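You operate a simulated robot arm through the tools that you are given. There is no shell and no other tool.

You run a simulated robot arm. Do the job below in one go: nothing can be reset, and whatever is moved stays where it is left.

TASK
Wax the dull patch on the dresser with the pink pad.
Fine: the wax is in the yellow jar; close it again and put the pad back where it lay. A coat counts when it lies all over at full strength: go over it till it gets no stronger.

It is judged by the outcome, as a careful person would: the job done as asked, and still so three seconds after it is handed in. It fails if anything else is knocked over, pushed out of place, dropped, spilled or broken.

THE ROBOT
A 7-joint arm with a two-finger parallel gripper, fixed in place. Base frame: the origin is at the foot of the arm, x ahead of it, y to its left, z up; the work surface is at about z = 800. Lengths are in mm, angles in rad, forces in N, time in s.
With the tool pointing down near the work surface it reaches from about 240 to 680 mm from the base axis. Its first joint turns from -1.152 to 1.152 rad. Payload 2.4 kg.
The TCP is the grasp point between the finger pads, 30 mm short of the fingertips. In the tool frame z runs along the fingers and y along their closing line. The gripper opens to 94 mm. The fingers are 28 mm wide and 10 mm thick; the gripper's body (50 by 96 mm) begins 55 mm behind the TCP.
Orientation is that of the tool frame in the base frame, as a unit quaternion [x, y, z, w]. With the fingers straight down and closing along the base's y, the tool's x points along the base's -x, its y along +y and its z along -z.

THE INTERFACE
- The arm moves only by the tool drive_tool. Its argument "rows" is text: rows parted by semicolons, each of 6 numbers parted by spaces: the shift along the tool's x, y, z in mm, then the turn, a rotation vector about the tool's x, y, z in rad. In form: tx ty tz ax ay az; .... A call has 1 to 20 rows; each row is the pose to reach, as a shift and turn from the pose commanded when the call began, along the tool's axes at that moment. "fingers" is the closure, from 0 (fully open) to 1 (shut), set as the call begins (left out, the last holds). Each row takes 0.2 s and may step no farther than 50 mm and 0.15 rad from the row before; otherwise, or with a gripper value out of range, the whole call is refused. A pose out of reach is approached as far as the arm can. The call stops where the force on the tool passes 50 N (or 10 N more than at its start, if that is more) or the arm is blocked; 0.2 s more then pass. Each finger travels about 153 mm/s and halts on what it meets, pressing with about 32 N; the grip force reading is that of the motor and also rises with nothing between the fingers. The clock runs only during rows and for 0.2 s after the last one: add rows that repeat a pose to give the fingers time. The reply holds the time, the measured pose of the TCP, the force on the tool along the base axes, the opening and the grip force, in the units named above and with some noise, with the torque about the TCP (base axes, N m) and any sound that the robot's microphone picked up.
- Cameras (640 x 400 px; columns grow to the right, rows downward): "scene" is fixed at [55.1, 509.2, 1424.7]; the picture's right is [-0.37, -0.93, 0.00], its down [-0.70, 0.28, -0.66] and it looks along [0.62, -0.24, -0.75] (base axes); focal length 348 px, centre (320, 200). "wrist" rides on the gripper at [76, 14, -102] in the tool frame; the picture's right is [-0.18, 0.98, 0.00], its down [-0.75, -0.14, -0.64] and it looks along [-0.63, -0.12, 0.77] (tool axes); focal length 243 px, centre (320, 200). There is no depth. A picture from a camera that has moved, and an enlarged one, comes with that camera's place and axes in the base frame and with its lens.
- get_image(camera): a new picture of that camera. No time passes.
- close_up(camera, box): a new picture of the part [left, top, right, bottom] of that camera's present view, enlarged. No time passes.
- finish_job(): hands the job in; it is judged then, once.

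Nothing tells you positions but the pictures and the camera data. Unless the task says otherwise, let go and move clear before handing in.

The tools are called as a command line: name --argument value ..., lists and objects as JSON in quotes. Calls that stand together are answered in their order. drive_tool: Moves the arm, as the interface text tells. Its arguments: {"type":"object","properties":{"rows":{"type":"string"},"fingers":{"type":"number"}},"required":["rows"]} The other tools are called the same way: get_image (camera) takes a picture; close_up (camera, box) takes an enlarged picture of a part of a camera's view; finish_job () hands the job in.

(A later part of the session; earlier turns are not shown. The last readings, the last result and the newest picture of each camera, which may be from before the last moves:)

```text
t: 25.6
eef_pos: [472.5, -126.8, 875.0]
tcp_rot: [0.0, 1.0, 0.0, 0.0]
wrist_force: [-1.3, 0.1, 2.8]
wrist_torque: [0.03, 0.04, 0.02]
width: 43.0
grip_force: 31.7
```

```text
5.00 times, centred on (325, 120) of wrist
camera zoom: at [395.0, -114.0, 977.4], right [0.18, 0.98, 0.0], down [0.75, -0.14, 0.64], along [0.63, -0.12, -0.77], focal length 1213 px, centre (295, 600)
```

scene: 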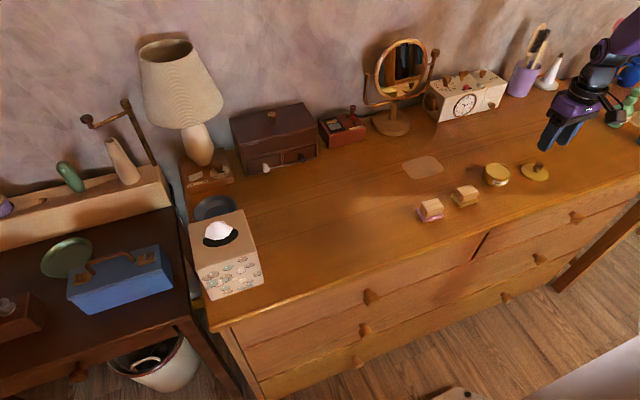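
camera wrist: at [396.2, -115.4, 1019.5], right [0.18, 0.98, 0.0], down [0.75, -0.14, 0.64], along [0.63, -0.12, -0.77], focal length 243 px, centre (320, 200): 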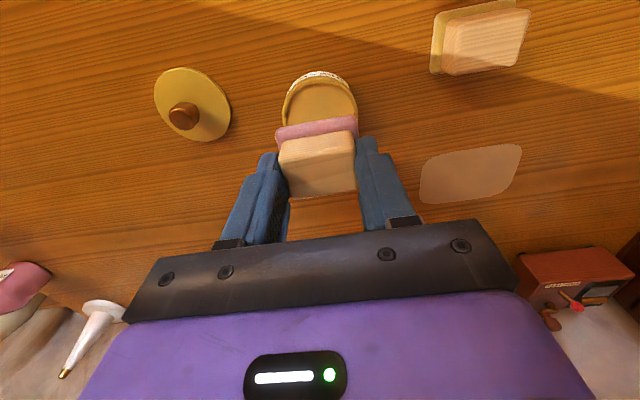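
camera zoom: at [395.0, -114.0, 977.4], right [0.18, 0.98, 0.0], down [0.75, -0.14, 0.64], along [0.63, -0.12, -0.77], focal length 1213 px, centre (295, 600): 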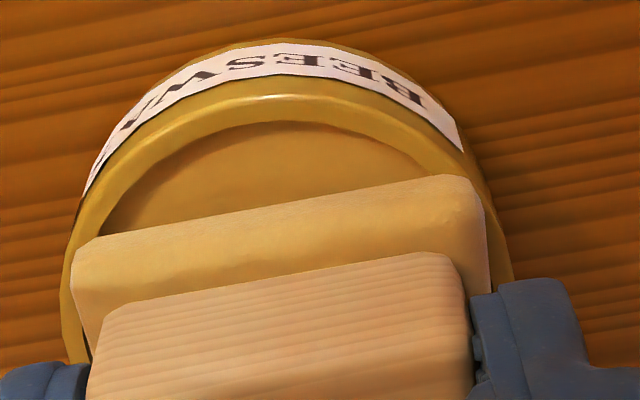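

The pad has taken on the wax colour, so it is loaded. I'll lift it straight off the jar, check the pad and jar, and measure the patch from here.

drive_tool --rows "0 0 -4 0 0 0; 0 0 -15 0 0 0; 0 0 -30 0 0 0; 0 0 -40 0 0 0; 0 0 -40 0 0 0"

close_up --camera "scene" --box '[465, 130, 545, 194]'

close_up --camera "wrist" --box '[400, 120, 540, 220]'

close_up --camera "scene" --box '[390, 140, 460, 195]'

```text
t: 26.8
eef_pos: [471.3, -126.6, 914.1]
tcp_rot: [0.001, 1.0, -0.001, 0.0]
wrist_force: [-0.4, 1.0, -0.6]
wrist_torque: [0.04, -0.04, 0.03]
width: 42.9
grip_force: 31.8
```

```text
6.25 times, centred on (505, 162) of scene
camera zoom: at [55.1, 509.2, 1424.7], right [-0.37, -0.93, 0.0], down [-0.7, 0.28, -0.66], along [0.62, -0.24, -0.75], focal length 2177 px, centre (-836, 438)
```

zoom: 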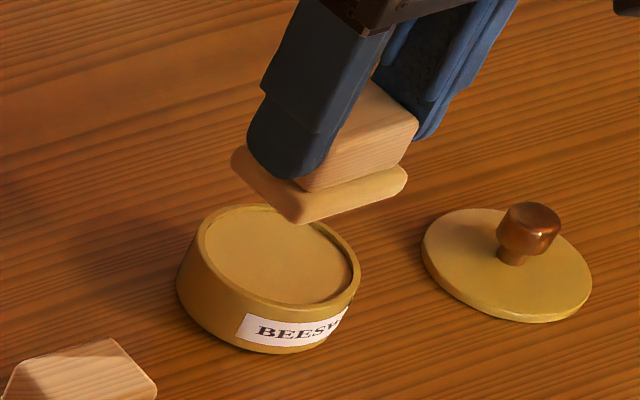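

```text
4.00 times, centred on (470, 170) of wrist
camera zoom: at [394.6, -112.6, 1016.1], right [0.18, 0.98, 0.0], down [0.75, -0.14, 0.64], along [0.63, -0.12, -0.77], focal length 970 px, centre (-280, 320)
```

zoom: 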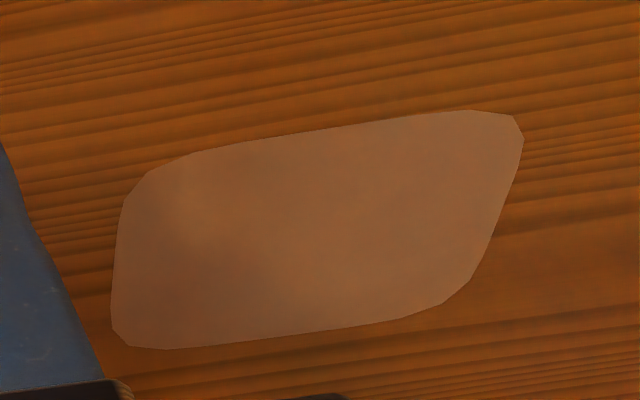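

```text
7.27 times, centred on (425, 168) of scene
camera zoom: at [55.1, 509.2, 1424.7], right [-0.37, -0.93, 0.0], down [-0.7, 0.28, -0.66], along [0.62, -0.24, -0.75], focal length 2533 px, centre (-444, 436)
```

zoom: 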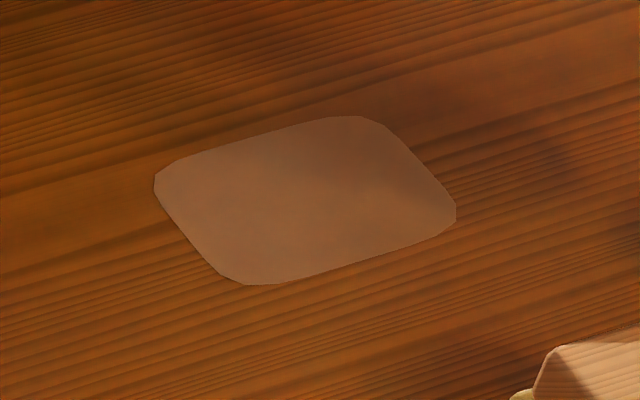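

The pad is evenly coated and the jar hasn't moved. The patch spans about x 540–608, y -34 to 66, with its centre near (574.5, 16). I'll move the pad over its near, right-hand end and come down close to the surface.

drive_tool --rows "-22 29 0 0 0 0; -44 57 0 0 0 0; -65 86 0 0 0 0; -87.1 114.3 10 0 0 0; -87.1 114.3 35 0 0 0; -87.1 114.3 56 0 0 0; -87.1 114.3 56 0 0 0; -87.1 114.3 56 0 0 0"

close_up --camera "scene" --box '[380, 120, 480, 200]'

get_image --camera "wrist"

```text
t: 28.6
eef_pos: [557.5, -13.4, 858.2]
tcp_rot: [0.0, 1.0, -0.001, 0.0]
wrist_force: [0.0, -0.4, -0.2]
wrist_torque: [0.0, -0.01, -0.02]
width: 42.9
grip_force: 31.8
```

```text
5.00 times, centred on (430, 160) of scene
camera zoom: at [55.1, 509.2, 1424.7], right [-0.37, -0.93, 0.0], down [-0.7, 0.28, -0.66], along [0.62, -0.24, -0.75], focal length 1742 px, centre (-230, 400)
```

zoom: 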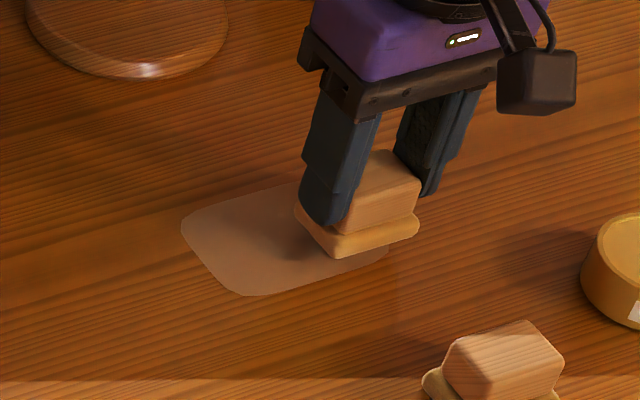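

```text
taken
camera wrist: at [481.1, 0.8, 960.3], right [0.18, 0.98, 0.0], down [0.75, -0.14, 0.64], along [0.63, -0.12, -0.77], focal length 243 px, centre (320, 200)
```

wrist: 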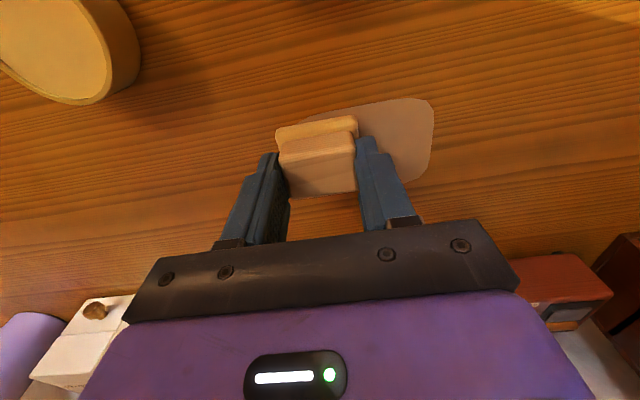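

The pad is over the right-hand end of the patch, about 11 mm up. I'll lower it to contact.

drive_tool --rows "0 0 4 0 0 0; 0 0 8 0 0 0; 0 0 10 0 0 0; 0 0 11 0 0 0; 0 0 11 0 0 0"

drive_tool --rows "0 0 0.8 0 0 0; 0 0 0.8 0 0 0"

```text
t: 29.8
eef_pos: [558.2, -13.1, 848.4]
tcp_rot: [0.0, 1.0, 0.0, 0.0]
wrist_force: [-0.5, 0.1, 0.7]
wrist_torque: [0.01, -0.01, -0.01]
width: 42.9
grip_force: 32.4
```

```text
t: 30.4
eef_pos: [559.6, -13.1, 847.0]
tcp_rot: [0.0, 1.0, 0.0, -0.001]
wrist_force: [-0.1, 1.1, -0.2]
wrist_torque: [0.03, -0.03, -0.01]
width: 42.6
grip_force: 32.3
```

drive_tool --rows "0 0 0.8 0 0 0; 0 0 0.8 0 0 0"

drive_tool --rows "0 0 0.6 0 0 0; 0 0 0.6 0 0 0"

```text
t: 31.0
eef_pos: [558.2, -14.3, 846.9]
tcp_rot: [0.0, 1.0, 0.001, 0.0]
wrist_force: [-1.8, 1.6, 12.5]
wrist_torque: [0.05, 0.12, -0.02]
width: 42.8
grip_force: 32.3
```

```text
t: 31.6
eef_pos: [558.7, -13.9, 847.1]
tcp_rot: [0.0, 1.0, 0.0, 0.001]
wrist_force: [-5.7, 1.1, 27.1]
wrist_torque: [0.06, 0.27, -0.02]
width: 42.6
grip_force: 32.2
```

Contact is firm and stiff, now 27 N. I'll ease off to a light press and check the image.

drive_tool --rows "0 0 -0.8 0 0 0; 0 0 -0.8 0 0 0"

close_up --camera "scene" --box '[380, 120, 480, 200]'

```text
t: 32.2
eef_pos: [559.6, -12.4, 846.7]
tcp_rot: [0.0, 1.0, 0.001, 0.001]
wrist_force: [1.6, 2.1, 17.9]
wrist_torque: [0.05, -0.04, 0.01]
width: 42.7
grip_force: 32.2
```

```text
5.00 times, centred on (430, 160) of scene
camera zoom: at [54.8, 509.2, 1424.7], right [-0.37, -0.93, 0.0], down [-0.7, 0.28, -0.66], along [0.62, -0.24, -0.75], focal length 1742 px, centre (-230, 400)
```

zoom: 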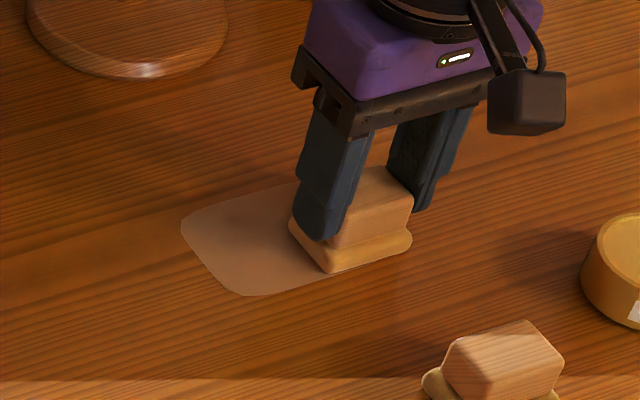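

drive_tool --rows "0 0 -0.4 0 0 0; 0 5 -0.4 0 0 0; 0 12 -0.4 0 0 0; 0 20 -0.4 0 0 0; 0 28 -0.4 0 0 0"

close_up --camera "scene" --box '[380, 120, 480, 200]'

```text
t: 33.4
eef_pos: [557.0, 14.1, 847.0]
tcp_rot: [-0.001, 1.0, 0.001, 0.0]
wrist_force: [1.7, -9.2, 19.3]
wrist_torque: [-0.35, -0.03, 0.03]
width: 43.0
grip_force: 31.5
```

```text
5.00 times, centred on (430, 160) of scene
camera zoom: at [54.8, 509.0, 1424.8], right [-0.37, -0.93, 0.0], down [-0.7, 0.28, -0.66], along [0.62, -0.24, -0.75], focal length 1742 px, centre (-230, 400)
```

zoom: 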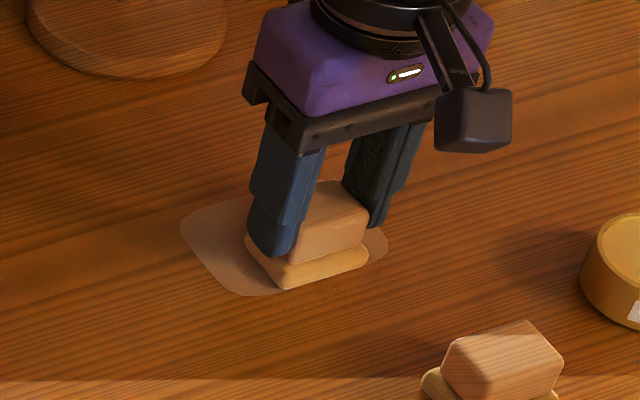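

The pad slid with about 9 N of friction. I'll check closely how the coat shows behind it.

close_up --camera "scene" --box '[410, 150, 465, 190]'

close_up --camera "wrist" --box '[220, 90, 440, 210]'

```text
10.00 times, centred on (438, 170) of scene
camera zoom: at [54.8, 509.0, 1424.8], right [-0.37, -0.93, 0.0], down [-0.7, 0.28, -0.66], along [0.62, -0.24, -0.75], focal length 3483 px, centre (-855, 500)
```

zoom: 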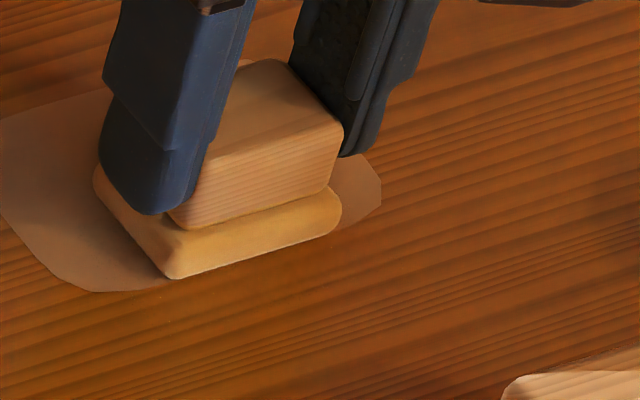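

```text
2.91 times, centred on (330, 150) of wrist
camera zoom: at [480.4, 28.5, 948.9], right [0.18, 0.98, 0.0], down [0.75, -0.14, 0.64], along [0.63, -0.12, -0.77], focal length 706 px, centre (291, 346)
```

zoom: 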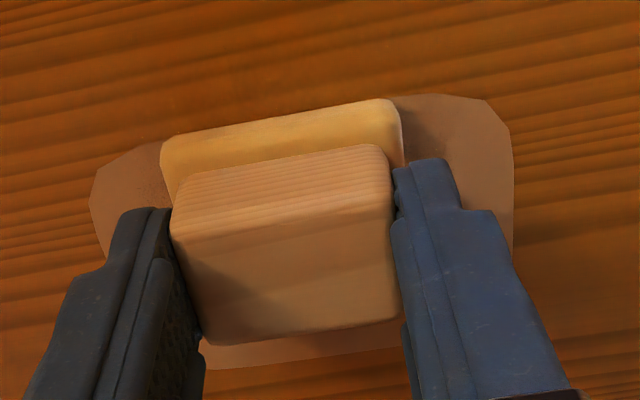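

The wiped part at the right end already looks slightly darker and warmer, so the coat is building. I'll continue with a full loop over the patch at light pressure.

drive_tool --rows "0 10 -0.3 0 0 0; 0 20 -0.3 0 0 0; 0 29 -0.3 0 0 0; -11 29 -0.3 0 0 0; -22 29 -0.3 0 0 0; -33 29 -0.3 0 0 0; -33 18 -0.3 0 0 0; -33 8 -0.3 0 0 0; -33 -2 -0.3 0 0 0; -33 -12 -0.3 0 0 0; -33 -22 -0.3 0 0 0; -33 -29 -0.3 0 0 0; -22 -29 -0.3 0 0 0; -11 -29 -0.3 0 0 0; 1 -29 -0.3 0 0 0; 1 -29 -0.3 0 0 0"

close_up --camera "scene" --box '[390, 130, 470, 194]'

close_up --camera "wrist" --box '[240, 80, 480, 220]'

```text
t: 36.8
eef_pos: [556.8, -14.3, 846.9]
tcp_rot: [0.0, 1.0, 0.001, 0.001]
wrist_force: [-0.6, 0.1, 0.3]
wrist_torque: [-0.01, -0.03, 0.03]
width: 42.5
grip_force: 31.7
```

```text
6.25 times, centred on (430, 162) of scene
camera zoom: at [55.1, 509.2, 1424.7], right [-0.37, -0.93, 0.0], down [-0.7, 0.28, -0.66], along [0.62, -0.24, -0.75], focal length 2177 px, centre (-368, 438)
```

zoom: 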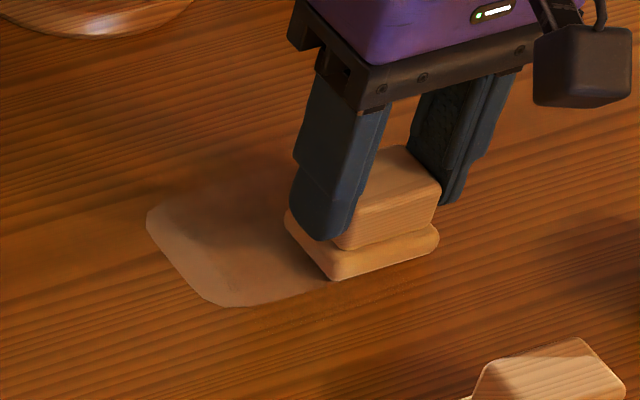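

```text
2.67 times, centred on (360, 150) of wrist
camera zoom: at [480.3, 0.4, 949.4], right [0.18, 0.98, 0.0], down [0.75, -0.14, 0.64], along [0.63, -0.12, -0.77], focal length 647 px, centre (213, 333)
```

zoom: 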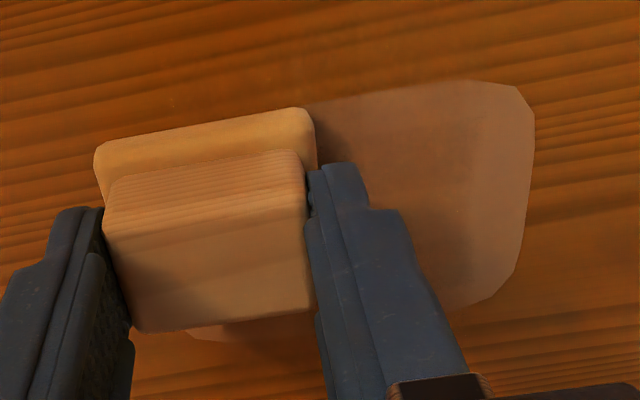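

The coat is building, but contact was lost by the end (0.3 N) and the +y end strip past y≈53 still looks untouched. I'll lift slightly and look at the whole patch.

drive_tool --rows "0 -5 -10 0 0 0; 0 -30 -30 0 0 0; 0 -70 -40 0 0 0; 0 -100 -40 0 0 0; 0 -100 -40 0 0 0"

close_up --camera "scene" --box '[390, 140, 460, 195]'

get_image --camera "wrist"

```text
t: 38.0
eef_pos: [556.7, -114.4, 888.0]
tcp_rot: [0.0, 1.0, 0.0, 0.0]
wrist_force: [-0.9, 1.3, -0.4]
wrist_torque: [0.02, 0.03, 0.01]
width: 42.8
grip_force: 31.9
```

```text
7.27 times, centred on (425, 168) of scene
camera zoom: at [55.1, 509.2, 1424.7], right [-0.37, -0.93, 0.0], down [-0.7, 0.28, -0.66], along [0.62, -0.24, -0.75], focal length 2533 px, centre (-444, 436)
```

zoom: 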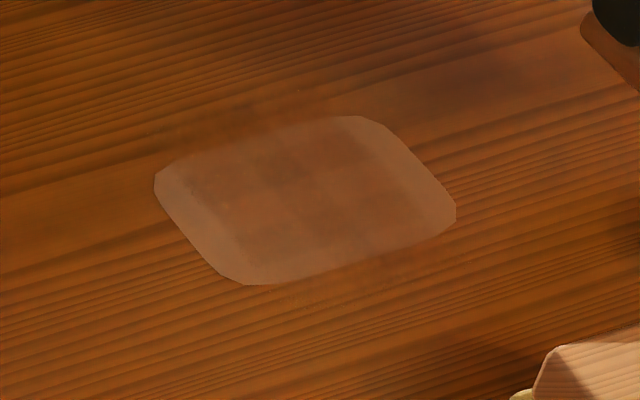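

```text
taken
camera wrist: at [480.9, -100.4, 989.8], right [0.18, 0.98, 0.0], down [0.75, -0.14, 0.64], along [0.63, -0.12, -0.77], focal length 243 px, centre (320, 200)
```

wrist: 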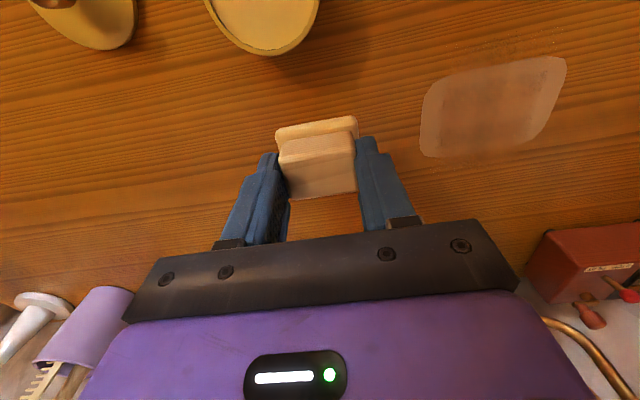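

I can see the coated zone now. I'll zoom in to measure its extent against the patch edges.

close_up --camera "wrist" --box '[405, 35, 585, 175]'

close_up --camera "scene" --box '[395, 145, 450, 185]'

```text
2.86 times, centred on (495, 105) of wrist
camera zoom: at [480.9, -100.4, 989.8], right [0.18, 0.98, 0.0], down [0.75, -0.14, 0.64], along [0.63, -0.12, -0.77], focal length 693 px, centre (-180, 471)
```

zoom: 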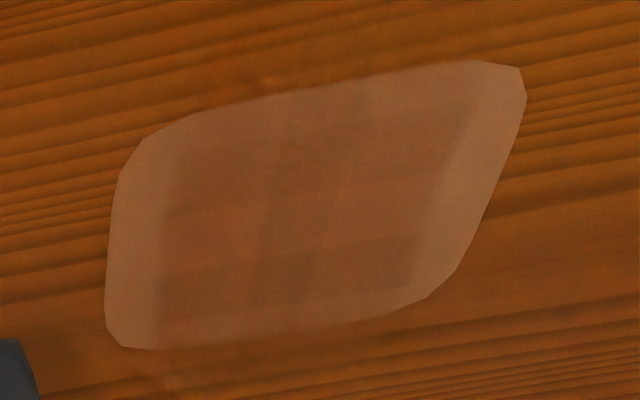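

```text
10.00 times, centred on (422, 165) of scene
camera zoom: at [55.1, 509.2, 1424.7], right [-0.37, -0.93, 0.0], down [-0.7, 0.28, -0.66], along [0.62, -0.24, -0.75], focal length 3483 px, centre (-705, 550)
```

zoom: 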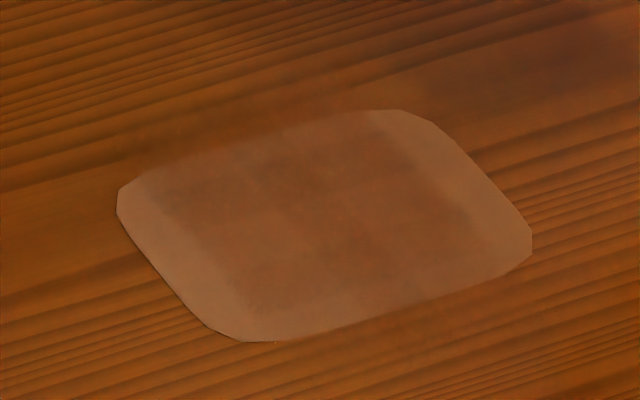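

The coated zone only reaches about 8–9 mm either side of the pad's centre in y, from about -21 to 52, so the strokes must extend further at both ends. I'll return to the near right end and press lightly again.

drive_tool --rows "5 40 0 0 0 0; 11 82 10 0 0 0; 11 82 30 0 0 0; 11 82 38 0 0 0; 11 82 40.4 0 0 0; 11 82 40.7 0 0 0; 11 82 40.7 0 0 0"

```text
t: 39.6
eef_pos: [547.9, -33.6, 847.7]
tcp_rot: [0.001, 1.0, 0.0, 0.0]
wrist_force: [1.0, -0.1, 0.2]
wrist_torque: [-0.03, 0.01, 0.01]
width: 42.7
grip_force: 32.3
```

drive_tool --rows "0 0 0.6 0 0 0; 0 0 0.6 0 0 0"

```text
t: 40.2
eef_pos: [547.4, -34.0, 848.0]
tcp_rot: [0.0, 1.0, 0.0, 0.0]
wrist_force: [-1.5, -0.8, 1.9]
wrist_torque: [-0.01, 0.04, 0.0]
width: 42.9
grip_force: 31.8
```

drive_tool --rows "0 0 0.4 0 0 0; 0 0 0.4 0 0 0"

```text
t: 40.8
eef_pos: [547.3, -33.6, 846.9]
tcp_rot: [0.0, 1.0, 0.0, 0.002]
wrist_force: [-5.9, -0.1, 21.5]
wrist_torque: [0.02, 0.26, -0.01]
width: 43.0
grip_force: 32.2
```

Contact is 21 N. I'll ease off a touch and make the first long stroke along the near edge.

drive_tool --rows "0 6 -0.2 0 0 0; 0 18 -0.2 0 0 0; 0 30 -0.2 0 0 0; 0 42 -0.2 0 0 0; 0 54 -0.2 0 0 0; 0 66 -0.2 0 0 0; 0 78 -0.2 0 0 0; 0 88 -0.2 0 0 0; 0 96 -0.2 0 0 0"

close_up --camera "scene" --box '[380, 130, 470, 202]'

```text
t: 42.8
eef_pos: [545.0, 62.1, 845.6]
tcp_rot: [0.0, 1.0, 0.0, 0.001]
wrist_force: [1.0, -12.0, 22.4]
wrist_torque: [-0.36, -0.06, 0.02]
width: 42.6
grip_force: 32.0
```

```text
5.56 times, centred on (425, 166) of scene
camera zoom: at [54.7, 508.9, 1424.8], right [-0.37, -0.93, 0.0], down [-0.7, 0.28, -0.66], along [0.62, -0.24, -0.75], focal length 1935 px, centre (-263, 389)
```

zoom: 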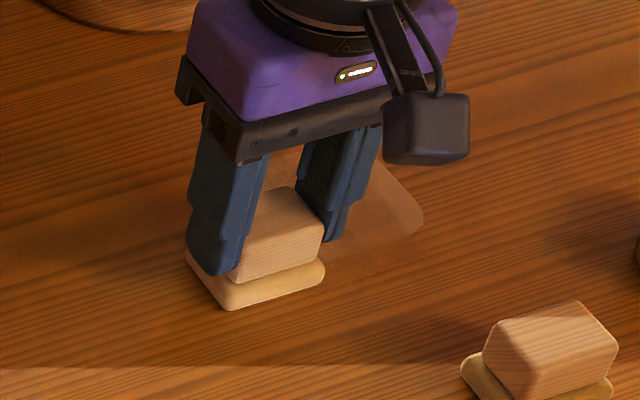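

Steady contact at about 22 N. Next I'll shift outward 14 mm and stroke back toward -y.

drive_tool --rows "-7 0 0 0 0 0; -14 0 0 0 0 0; -14 -12 0 0 0 0; -14 -24 0 0 0 0; -14 -36 0 0 0 0; -14 -48 0 0 0 0; -14 -60 0 0 0 0; -14 -72 0 0 0 0; -14 -84 0 0 0 0; -14 -96 0 0 0 0"

close_up --camera "scene" --box '[380, 130, 470, 202]'

close_up --camera "wrist" --box '[240, 80, 500, 220]'

```text
t: 45.0
eef_pos: [559.3, -34.1, 847.1]
tcp_rot: [-0.001, 1.0, 0.0, -0.001]
wrist_force: [-0.2, 4.8, 12.7]
wrist_torque: [0.15, -0.15, 0.0]
width: 42.8
grip_force: 32.4
```

```text
5.56 times, centred on (425, 166) of scene
camera zoom: at [54.8, 509.4, 1424.6], right [-0.37, -0.93, 0.0], down [-0.7, 0.28, -0.66], along [0.62, -0.24, -0.75], focal length 1935 px, centre (-263, 389)
```

zoom: 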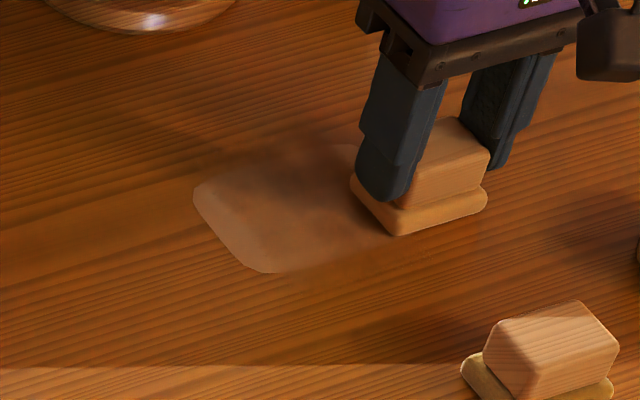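

```text
2.46 times, centred on (370, 150) of wrist
camera zoom: at [482.4, -19.8, 948.5], right [0.18, 0.98, 0.0], down [0.75, -0.14, 0.64], along [0.63, -0.12, -0.77], focal length 597 px, centre (197, 323)
```

zoom: 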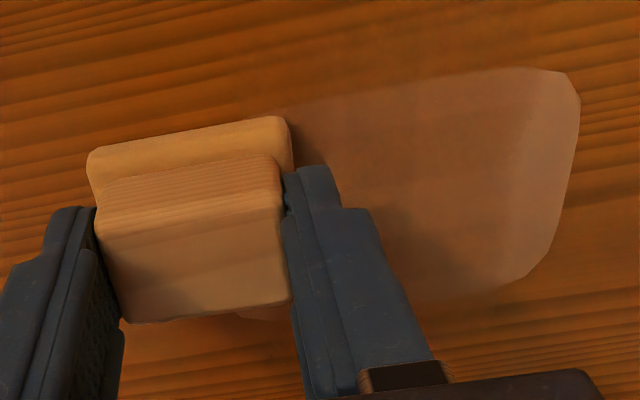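

The +y strip still looks paler although the pad went well past it. I'll lift off to the side and inspect the whole patch and pad.

drive_tool --rows "0 0 -8 0 0 0; 0 -30 -25 0 0 0; 0 -70 -35 0 0 0; 0 -90 -35 0 0 0; 0 -90 -35 0 0 0"

close_up --camera "scene" --box '[395, 145, 450, 185]'

close_up --camera "wrist" --box '[405, 35, 605, 185]'

close_up --camera "scene" --box '[420, 120, 520, 190]'

```text
t: 46.2
eef_pos: [560.0, -123.5, 880.6]
tcp_rot: [0.0, 1.0, -0.001, 0.0]
wrist_force: [0.8, -0.4, -0.6]
wrist_torque: [0.03, -0.03, 0.01]
width: 42.7
grip_force: 32.8
```

```text
10.00 times, centred on (422, 165) of scene
camera zoom: at [55.1, 509.2, 1424.7], right [-0.37, -0.93, 0.0], down [-0.7, 0.28, -0.66], along [0.62, -0.24, -0.75], focal length 3483 px, centre (-705, 550)
```

zoom: 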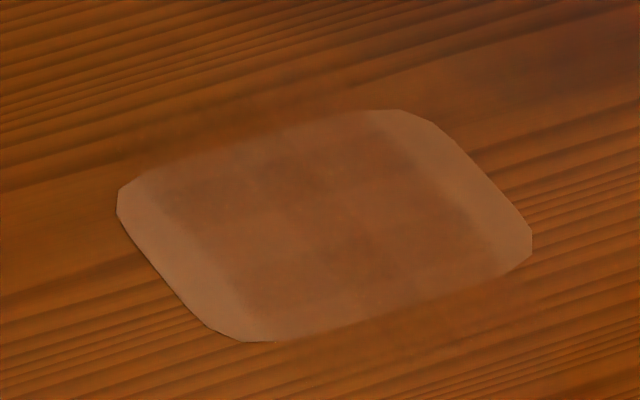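

```text
2.67 times, centred on (505, 110) of wrist
camera zoom: at [484.2, -108.9, 983.6], right [0.18, 0.98, 0.0], down [0.75, -0.14, 0.64], along [0.63, -0.12, -0.77], focal length 647 px, centre (-173, 440)
```

zoom: 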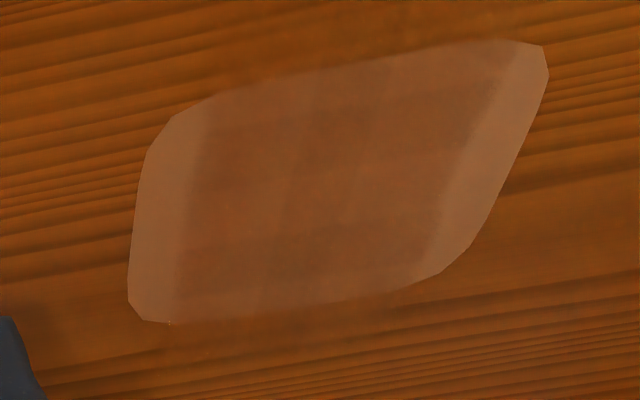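

```text
5.71 times, centred on (470, 155) of scene
camera zoom: at [55.1, 509.2, 1424.7], right [-0.37, -0.93, 0.0], down [-0.7, 0.28, -0.66], along [0.62, -0.24, -0.75], focal length 1990 px, centre (-537, 457)
```

zoom: 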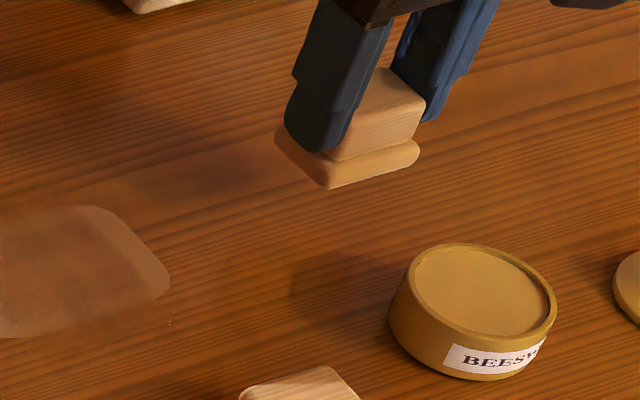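

The coat has strengthened in the middle but its y limits have not moved at all (about -21 to 52), while a faint haze extends past the patch in x. I'll look closely at the surroundings and at the pad's load.

close_up --camera "scene" --box '[390, 140, 455, 190]'

close_up --camera "wrist" --box '[400, 10, 640, 200]'

close_up --camera "wrist" --box '[260, 100, 380, 210]'

```text
8.00 times, centred on (422, 165) of scene
camera zoom: at [55.1, 509.2, 1424.7], right [-0.37, -0.93, 0.0], down [-0.7, 0.28, -0.66], along [0.62, -0.24, -0.75], focal length 2786 px, centre (-500, 480)
```

zoom: 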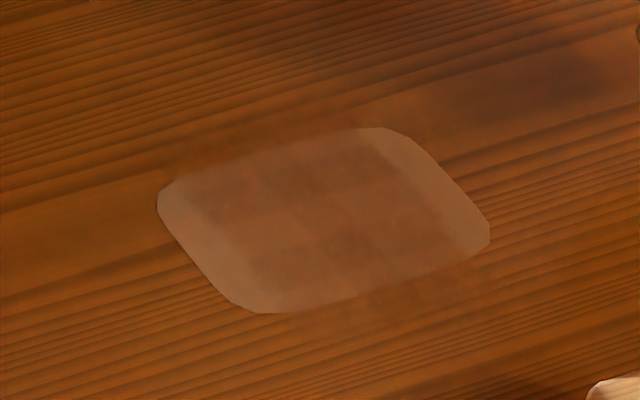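

```text
2.11 times, centred on (520, 105) of wrist
camera zoom: at [484.2, -108.9, 983.6], right [0.18, 0.98, 0.0], down [0.75, -0.14, 0.64], along [0.63, -0.12, -0.77], focal length 511 px, centre (-101, 400)
```

zoom: 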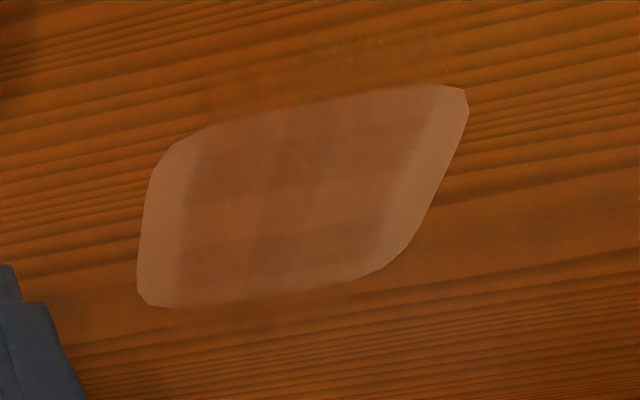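

```text
3.64 times, centred on (320, 155) of wrist
camera zoom: at [484.2, -108.9, 983.6], right [0.18, 0.98, 0.0], down [0.75, -0.14, 0.64], along [0.63, -0.12, -0.77], focal length 882 px, centre (320, 364)
```

zoom: 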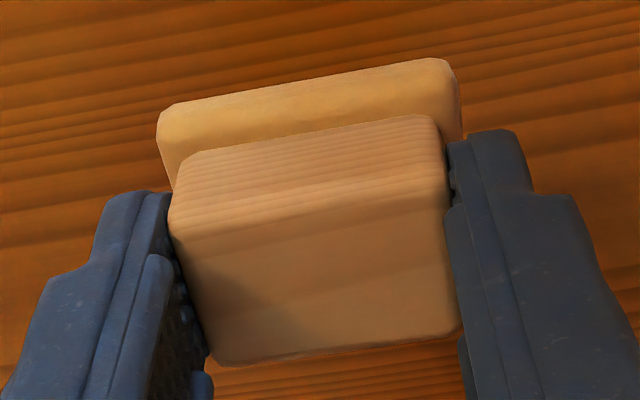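

The pad still carries wax. To find out why the ends stay pale, I'll rub the +y end locally with cross strokes in x and see what changes.

drive_tool --rows "-4 46 0 0 0 0; -8 92 0 0 0 0; -11 139 0 0 0 0; -14.5 185 0 0 0 0; -14.5 185 20 0 0 0; -14.5 185 32 0 0 0; -14.5 185 34.6 0 0 0; -14.5 185 34.6 0 0 0"

```text
t: 48.0
eef_pos: [575.0, 62.5, 846.9]
tcp_rot: [0.0, 1.0, -0.001, 0.0]
wrist_force: [-2.5, 2.3, 8.8]
wrist_torque: [0.06, 0.15, -0.02]
width: 42.8
grip_force: 31.7
```

drive_tool --rows "-10 0 0.2 0 0 0; -20 0 0.2 0 0 0; -10 0 0.2 0 0 0; 0 0 0.2 0 0 0; 10 0 0.2 0 0 0; 20 0 0.2 0 0 0; 10 0 0.2 0 0 0; 0 0 0.2 0 0 0; -10 0 0.2 0 0 0; -20 0 0.2 0 0 0; -10 0 0.2 0 0 0; 0 0 0.2 0 0 0; 10 0 0.2 0 0 0; 20 0 0.2 0 0 0; 10 0 0.2 0 0 0; 0 0 0.2 0 0 0"

drive_tool --rows "0 0 -10 0 0 0; 0 35 -25 0 0 0; 0 75 -30 0 0 0; 0 75 -30 0 0 0"

close_up --camera "scene" --box '[390, 140, 455, 190]'

get_image --camera "wrist"

```text
t: 51.4
eef_pos: [573.7, 61.0, 846.6]
tcp_rot: [0.0, 1.0, 0.001, -0.001]
wrist_force: [-4.6, 0.7, 7.9]
wrist_torque: [0.06, 0.08, 0.02]
width: 42.6
grip_force: 32.4
```

```text
t: 52.4
eef_pos: [575.1, 138.8, 876.5]
tcp_rot: [0.001, 1.0, 0.0, 0.001]
wrist_force: [0.4, 0.9, -1.0]
wrist_torque: [-0.03, -0.01, -0.03]
width: 42.7
grip_force: 32.4
```

```text
8.00 times, centred on (422, 165) of scene
camera zoom: at [55.1, 509.2, 1424.7], right [-0.37, -0.93, 0.0], down [-0.7, 0.28, -0.66], along [0.62, -0.24, -0.75], focal length 2786 px, centre (-500, 480)
```

zoom: 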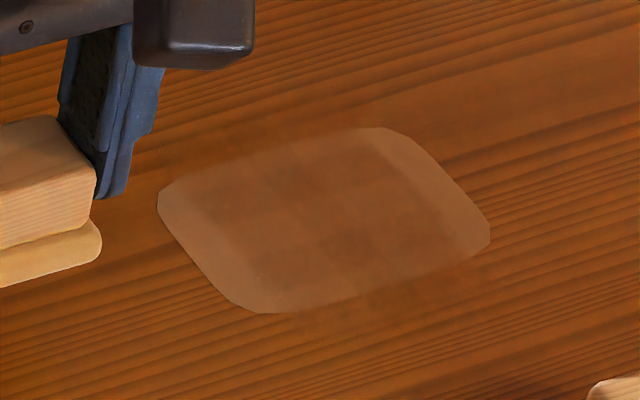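

```text
taken
camera wrist: at [498.3, 153.5, 978.8], right [0.18, 0.98, 0.0], down [0.75, -0.14, 0.64], along [0.63, -0.12, -0.77], focal length 243 px, centre (320, 200)
```

wrist: 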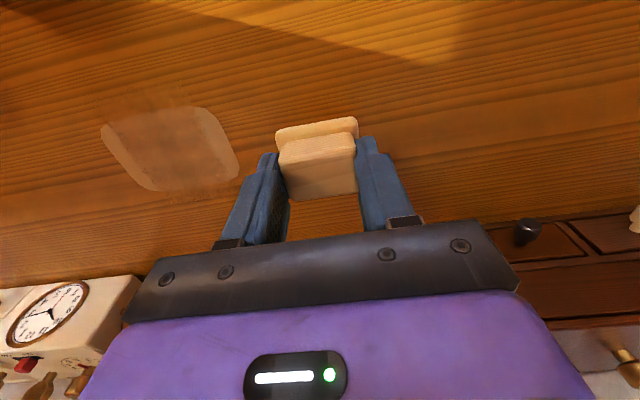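

close_up --camera "wrist" --box '[70, 60, 270, 220]'

close_up --camera "scene" --box '[395, 145, 450, 185]'

```text
2.50 times, centred on (170, 140) of wrist
camera zoom: at [498.3, 153.5, 978.8], right [0.18, 0.98, 0.0], down [0.75, -0.14, 0.64], along [0.63, -0.12, -0.77], focal length 606 px, centre (695, 350)
```

zoom: 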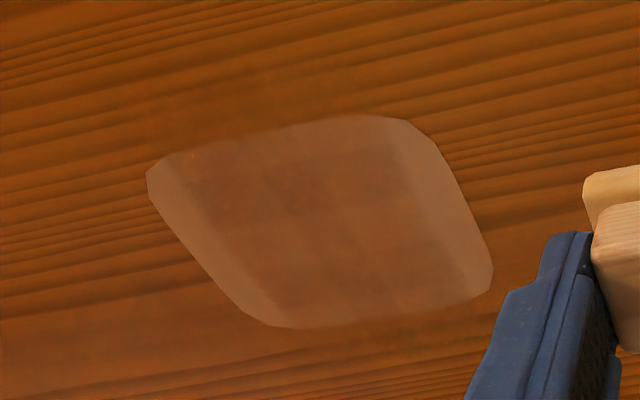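

```text
10.00 times, centred on (422, 165) of scene
camera zoom: at [55.1, 509.2, 1424.7], right [-0.37, -0.93, 0.0], down [-0.7, 0.28, -0.66], along [0.62, -0.24, -0.75], focal length 3483 px, centre (-705, 550)
```

zoom: 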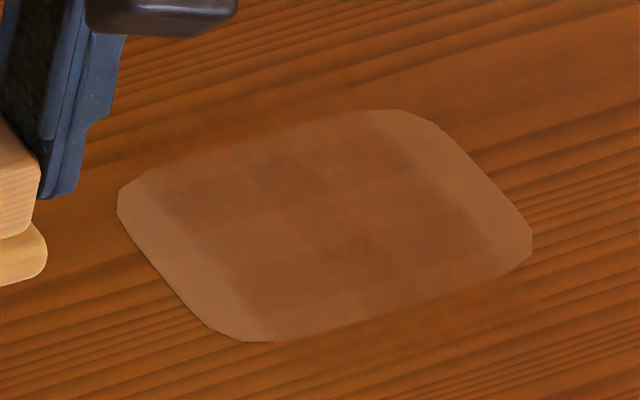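

close_up --camera "scene" --box '[400, 152, 446, 182]'

close_up --camera "wrist" --box '[90, 80, 250, 200]'

```text
13.33 times, centred on (423, 167) of scene
camera zoom: at [55.1, 509.2, 1424.7], right [-0.37, -0.93, 0.0], down [-0.7, 0.28, -0.66], along [0.62, -0.24, -0.75], focal length 4644 px, centre (-1053, 640)
```

zoom: 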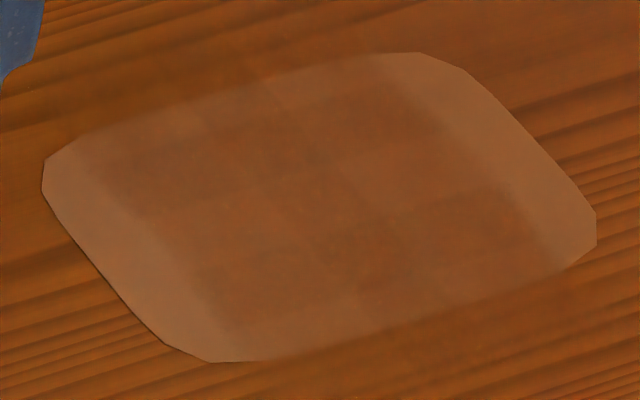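

```text
3.33 times, centred on (170, 140) of wrist
camera zoom: at [498.3, 153.5, 978.8], right [0.18, 0.98, 0.0], down [0.75, -0.14, 0.64], along [0.63, -0.12, -0.77], focal length 809 px, centre (820, 400)
```

zoom: 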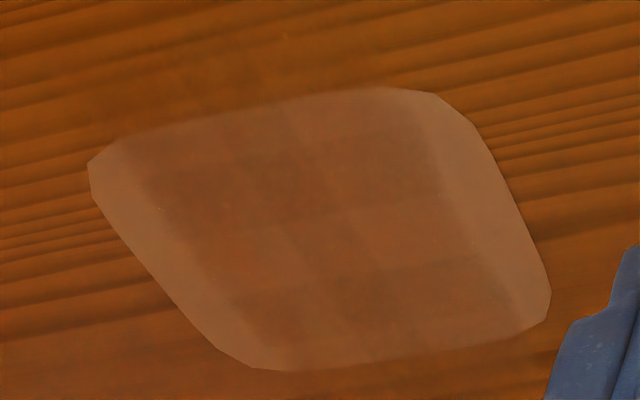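

The faint grid seen in the coat runs crosswise to the patch, so I need to learn which rubbing strengthens which part. I'll rub the +y end intensively and compare.

drive_tool --rows "0 -40 0 0 0 0; 0 -78 0 0 0 0; 0 -78 20 0 0 0; 0 -78 28 0 0 0; 0 -78 30.2 0 0 0; 0 -78 30.2 0 0 0"

drive_tool --rows "-18 0 0 0 0 0; 0 0 0 0 0 0; 18 0 0 0 0 0; 0 0 0 0 0 0; -18 0 0 0 0 0; 0 0 0 0 0 0; 18 0 0 0 0 0; 0 0 0 0 0 0; -18 0 0 0 0 0; 0 0 0 0 0 0; 18 0 0 0 0 0; 0 0 0 0 0 0; -18 0 0 0 0 0; 0 0 0 0 0 0; 18 0 0 0 0 0; 0 0 0 0 0 0; -18 0 0 0 0 0; 0 0 0 0 0 0; 18 0 0 0 0 0; 0 0 0 0 0 0"

drive_tool --rows "0 0 -10 0 0 0; 0 35 -25 0 0 0; 0 75 -30 0 0 0; 0 75 -30 0 0 0"

close_up --camera "scene" --box '[395, 145, 450, 185]'

close_up --camera "wrist" --box '[70, 60, 270, 220]'

```text
t: 53.8
eef_pos: [573.6, 60.9, 846.8]
tcp_rot: [0.0, 1.0, 0.0, 0.001]
wrist_force: [-0.7, 0.4, 0.1]
wrist_torque: [-0.02, 0.02, 0.02]
width: 42.6
grip_force: 32.2
```

```text
t: 58.0
eef_pos: [572.5, 60.3, 845.5]
tcp_rot: [0.001, 1.0, 0.0, -0.001]
wrist_force: [-9.0, 0.6, 18.9]
wrist_torque: [0.05, 0.23, 0.02]
width: 43.0
grip_force: 31.7
```

```text
t: 59.0
eef_pos: [576.0, 135.9, 875.3]
tcp_rot: [0.0, 1.0, 0.001, -0.001]
wrist_force: [0.5, 0.6, -1.7]
wrist_torque: [-0.01, -0.04, 0.02]
width: 42.9
grip_force: 32.1
```

```text
10.00 times, centred on (422, 165) of scene
camera zoom: at [55.1, 509.2, 1424.7], right [-0.37, -0.93, 0.0], down [-0.7, 0.28, -0.66], along [0.62, -0.24, -0.75], focal length 3483 px, centre (-705, 550)
```

zoom: 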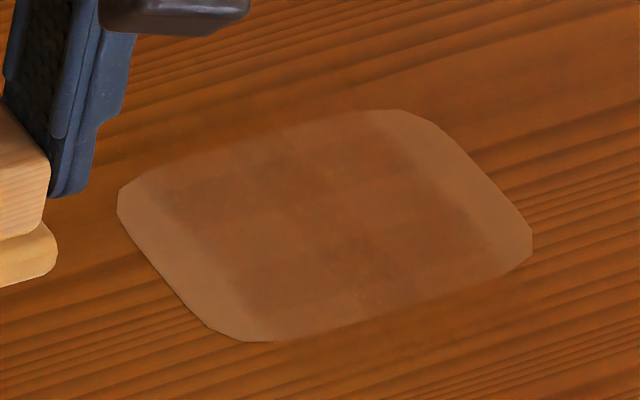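

```text
2.50 times, centred on (170, 140) of wrist
camera zoom: at [498.8, 150.0, 977.6], right [0.18, 0.98, 0.0], down [0.75, -0.14, 0.64], along [0.63, -0.12, -0.77], focal length 606 px, centre (695, 350)
```

zoom: 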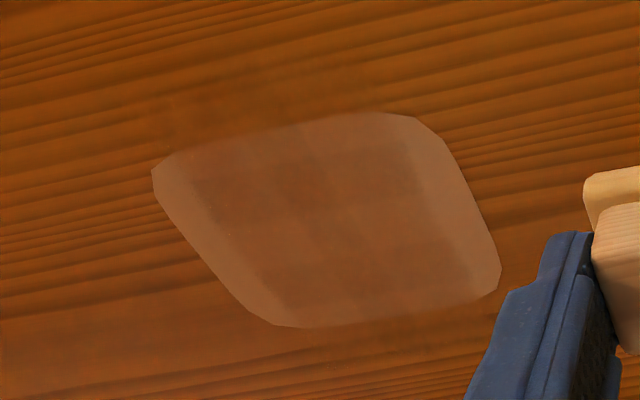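

The change is subtle. Before rubbing the far edge I'll take a reference of the faint film beyond the far and near edges.

close_up --camera "scene" --box '[396, 138, 444, 168]'

close_up --camera "scene" --box '[406, 160, 454, 190]'

```text
13.33 times, centred on (420, 153) of scene
camera zoom: at [55.1, 509.2, 1424.7], right [-0.37, -0.93, 0.0], down [-0.7, 0.28, -0.66], along [0.62, -0.24, -0.75], focal length 4644 px, centre (-1013, 827)
```

zoom: 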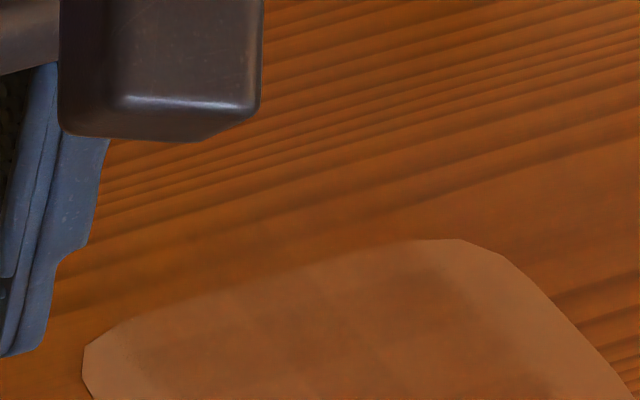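

```text
13.33 times, centred on (430, 175) of scene
camera zoom: at [55.1, 509.2, 1424.7], right [-0.37, -0.93, 0.0], down [-0.7, 0.28, -0.66], along [0.62, -0.24, -0.75], focal length 4644 px, centre (-1147, 533)
```

zoom: 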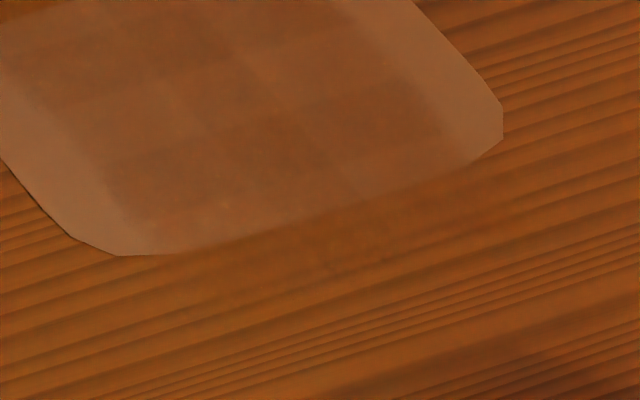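

Now I'll rub along the far edge of the patch with the pad centred near x≈606.

drive_tool --rows "-10 -40 0 0 0 0; -20 -80 0 0 0 0; -30 -120 0 0 0 0; -30 -120 20 0 0 0; -30 -120 28 0 0 0; -30 -120 30 0 0 0; -30 -120 30 0 0 0"

```text
t: 60.6
eef_pos: [605.4, 14.7, 847.5]
tcp_rot: [0.0, 1.0, 0.0, 0.002]
wrist_force: [-2.3, -1.6, 15.6]
wrist_torque: [-0.06, 0.16, 0.03]
width: 42.7
grip_force: 31.8
```

drive_tool --rows "0 18 0 0 0 0; 0 36 0 0 0 0; 0 18 0 0 0 0; 0 0 0 0 0 0; 0 -18 0 0 0 0; 0 -36 0 0 0 0; 0 -18 0 0 0 0; 0 0 0 0 0 0; 0 18 0 0 0 0; 0 36 0 0 0 0; 0 18 0 0 0 0; 0 0 0 0 0 0; 0 -18 0 0 0 0; 0 -36 0 0 0 0; 0 -18 0 0 0 0; 0 0 0 0 0 0; 0 18 0 0 0 0; 0 36 0 0 0 0; 0 18 0 0 0 0; 0 0 0 0 0 0"

drive_tool --rows "0 0 -10 0 0 0; 5 40 -25 0 0 0; 15 80 -30 0 0 0; 30 120 -30 0 0 0; 30 120 -30 0 0 0"

close_up --camera "scene" --box '[396, 138, 444, 168]'

close_up --camera "scene" --box '[395, 145, 450, 185]'

close_up --camera "wrist" --box '[70, 60, 270, 220]'

```text
t: 64.8
eef_pos: [604.6, 16.3, 845.5]
tcp_rot: [-0.001, 1.0, 0.001, 0.0]
wrist_force: [0.9, 9.7, 18.4]
wrist_torque: [0.37, -0.03, -0.06]
width: 42.9
grip_force: 31.9
```

```text
t: 66.0
eef_pos: [574.0, 135.1, 877.5]
tcp_rot: [0.0, 1.0, 0.0, -0.001]
wrist_force: [-0.6, 0.5, -0.8]
wrist_torque: [0.02, 0.0, 0.01]
width: 42.9
grip_force: 31.6
```

```text
13.33 times, centred on (420, 153) of scene
camera zoom: at [55.1, 509.2, 1424.7], right [-0.37, -0.93, 0.0], down [-0.7, 0.28, -0.66], along [0.62, -0.24, -0.75], focal length 4644 px, centre (-1013, 827)
```

zoom: 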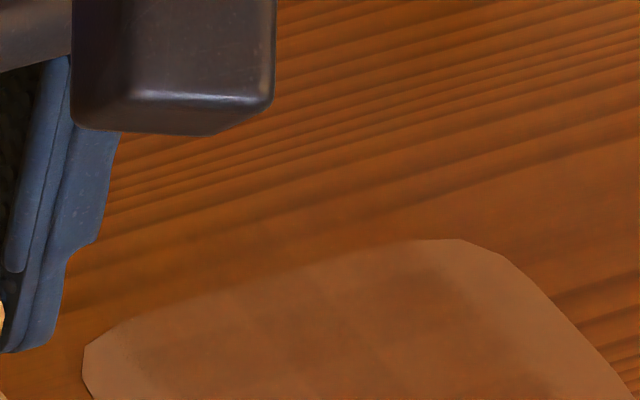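

```text
10.00 times, centred on (422, 165) of scene
camera zoom: at [55.1, 509.2, 1424.7], right [-0.37, -0.93, 0.0], down [-0.7, 0.28, -0.66], along [0.62, -0.24, -0.75], focal length 3483 px, centre (-705, 550)
```

zoom: 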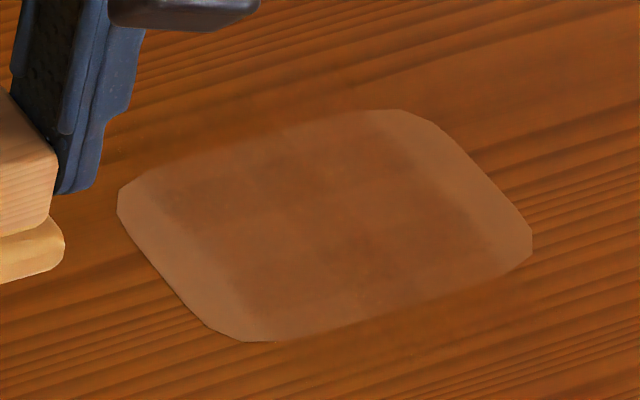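

```text
2.50 times, centred on (170, 140) of wrist
camera zoom: at [497.3, 149.2, 979.8], right [0.18, 0.98, 0.0], down [0.75, -0.14, 0.64], along [0.63, -0.12, -0.77], focal length 606 px, centre (695, 350)
```

zoom: 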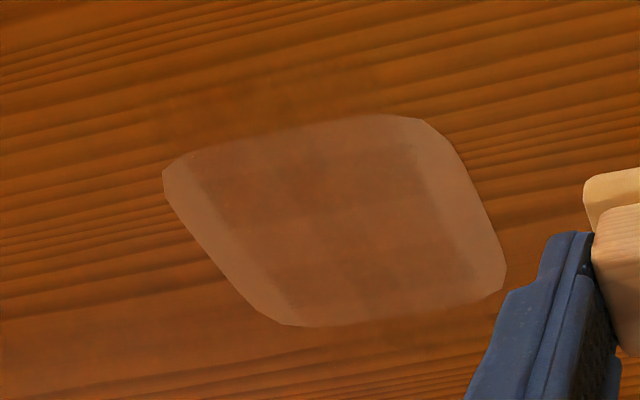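

close_up --camera "scene" --box '[400, 152, 446, 182]'

close_up --camera "wrist" --box '[110, 80, 250, 200]'

```text
13.33 times, centred on (423, 167) of scene
camera zoom: at [55.1, 509.2, 1424.7], right [-0.37, -0.93, 0.0], down [-0.7, 0.28, -0.66], along [0.62, -0.24, -0.75], focal length 4644 px, centre (-1053, 640)
```

zoom: 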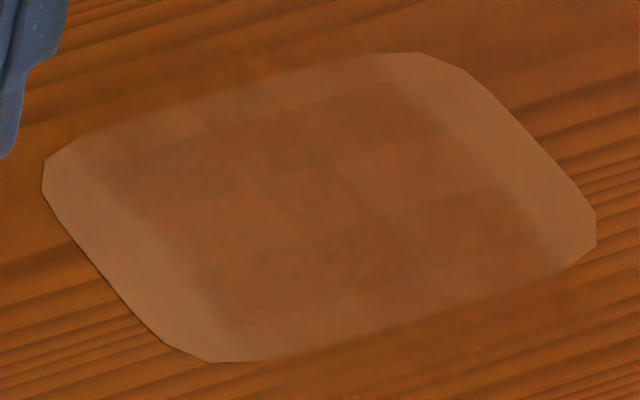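

```text
3.33 times, centred on (180, 140) of wrist
camera zoom: at [497.3, 149.2, 979.8], right [0.18, 0.98, 0.0], down [0.75, -0.14, 0.64], along [0.63, -0.12, -0.77], focal length 809 px, centre (787, 400)
```

zoom: 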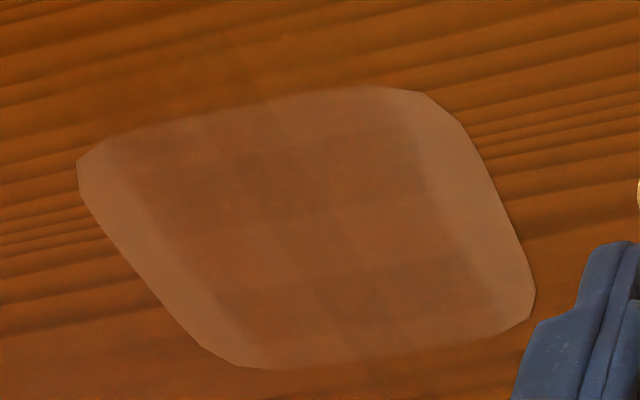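

The pattern looks nearly unchanged, so I'll make a systematic full round over the whole patch and slightly past every edge, then compare from this same parked pose.

drive_tool --rows "15 -36 0 0 0 0; 29 -72 0 0 0 0; 29 -72 20 0 0 0; 29 -72 28 0 0 0; 29 -72 30.2 0 0 0; 29 -72 30.2 0 0 0"

```text
t: 67.4
eef_pos: [545.0, 61.9, 845.4]
tcp_rot: [0.001, 1.0, -0.001, 0.0]
wrist_force: [0.0, 0.6, 1.6]
wrist_torque: [-0.02, 0.03, 0.0]
width: 42.9
grip_force: 31.6
```

drive_tool --rows "0 0 0.3 0 0 0; 0 0 0.3 0 0 0"

```text
t: 68.0
eef_pos: [545.8, 62.4, 846.4]
tcp_rot: [0.0, 1.0, 0.0, 0.0]
wrist_force: [0.3, 1.2, -0.9]
wrist_torque: [-0.02, -0.02, -0.01]
width: 42.7
grip_force: 32.2
```

drive_tool --rows "0 0 0.4 0 0 0; 0 0 0.4 0 0 0"

```text
t: 68.6
eef_pos: [545.1, 61.2, 845.7]
tcp_rot: [0.0, 1.0, 0.001, 0.0]
wrist_force: [-2.9, -0.6, 9.8]
wrist_torque: [0.01, 0.13, -0.06]
width: 42.4
grip_force: 32.3
```

Contact is about 10 N. I'll do the first two strokes of the round.

drive_tool --rows "0 -16 0 0 0 0; 0 -32 0 0 0 0; 0 -48 0 0 0 0; 0 -64 0 0 0 0; 0 -80 0 0 0 0; 0 -95 0 0 0 0; -15 -95 0 0 0 0; -15 -80 0 0 0 0; -15 -64 0 0 0 0; -15 -48 0 0 0 0; -15 -32 0 0 0 0; -15 -16 0 0 0 0; -15 0 0 0 0 0; -29 0 0 0 0 0"

```text
t: 71.6
eef_pos: [572.9, 65.3, 845.9]
tcp_rot: [-0.001, 1.0, -0.001, -0.003]
wrist_force: [-15.0, 1.5, 27.6]
wrist_torque: [0.06, 0.27, 0.02]
width: 42.7
grip_force: 32.6
```

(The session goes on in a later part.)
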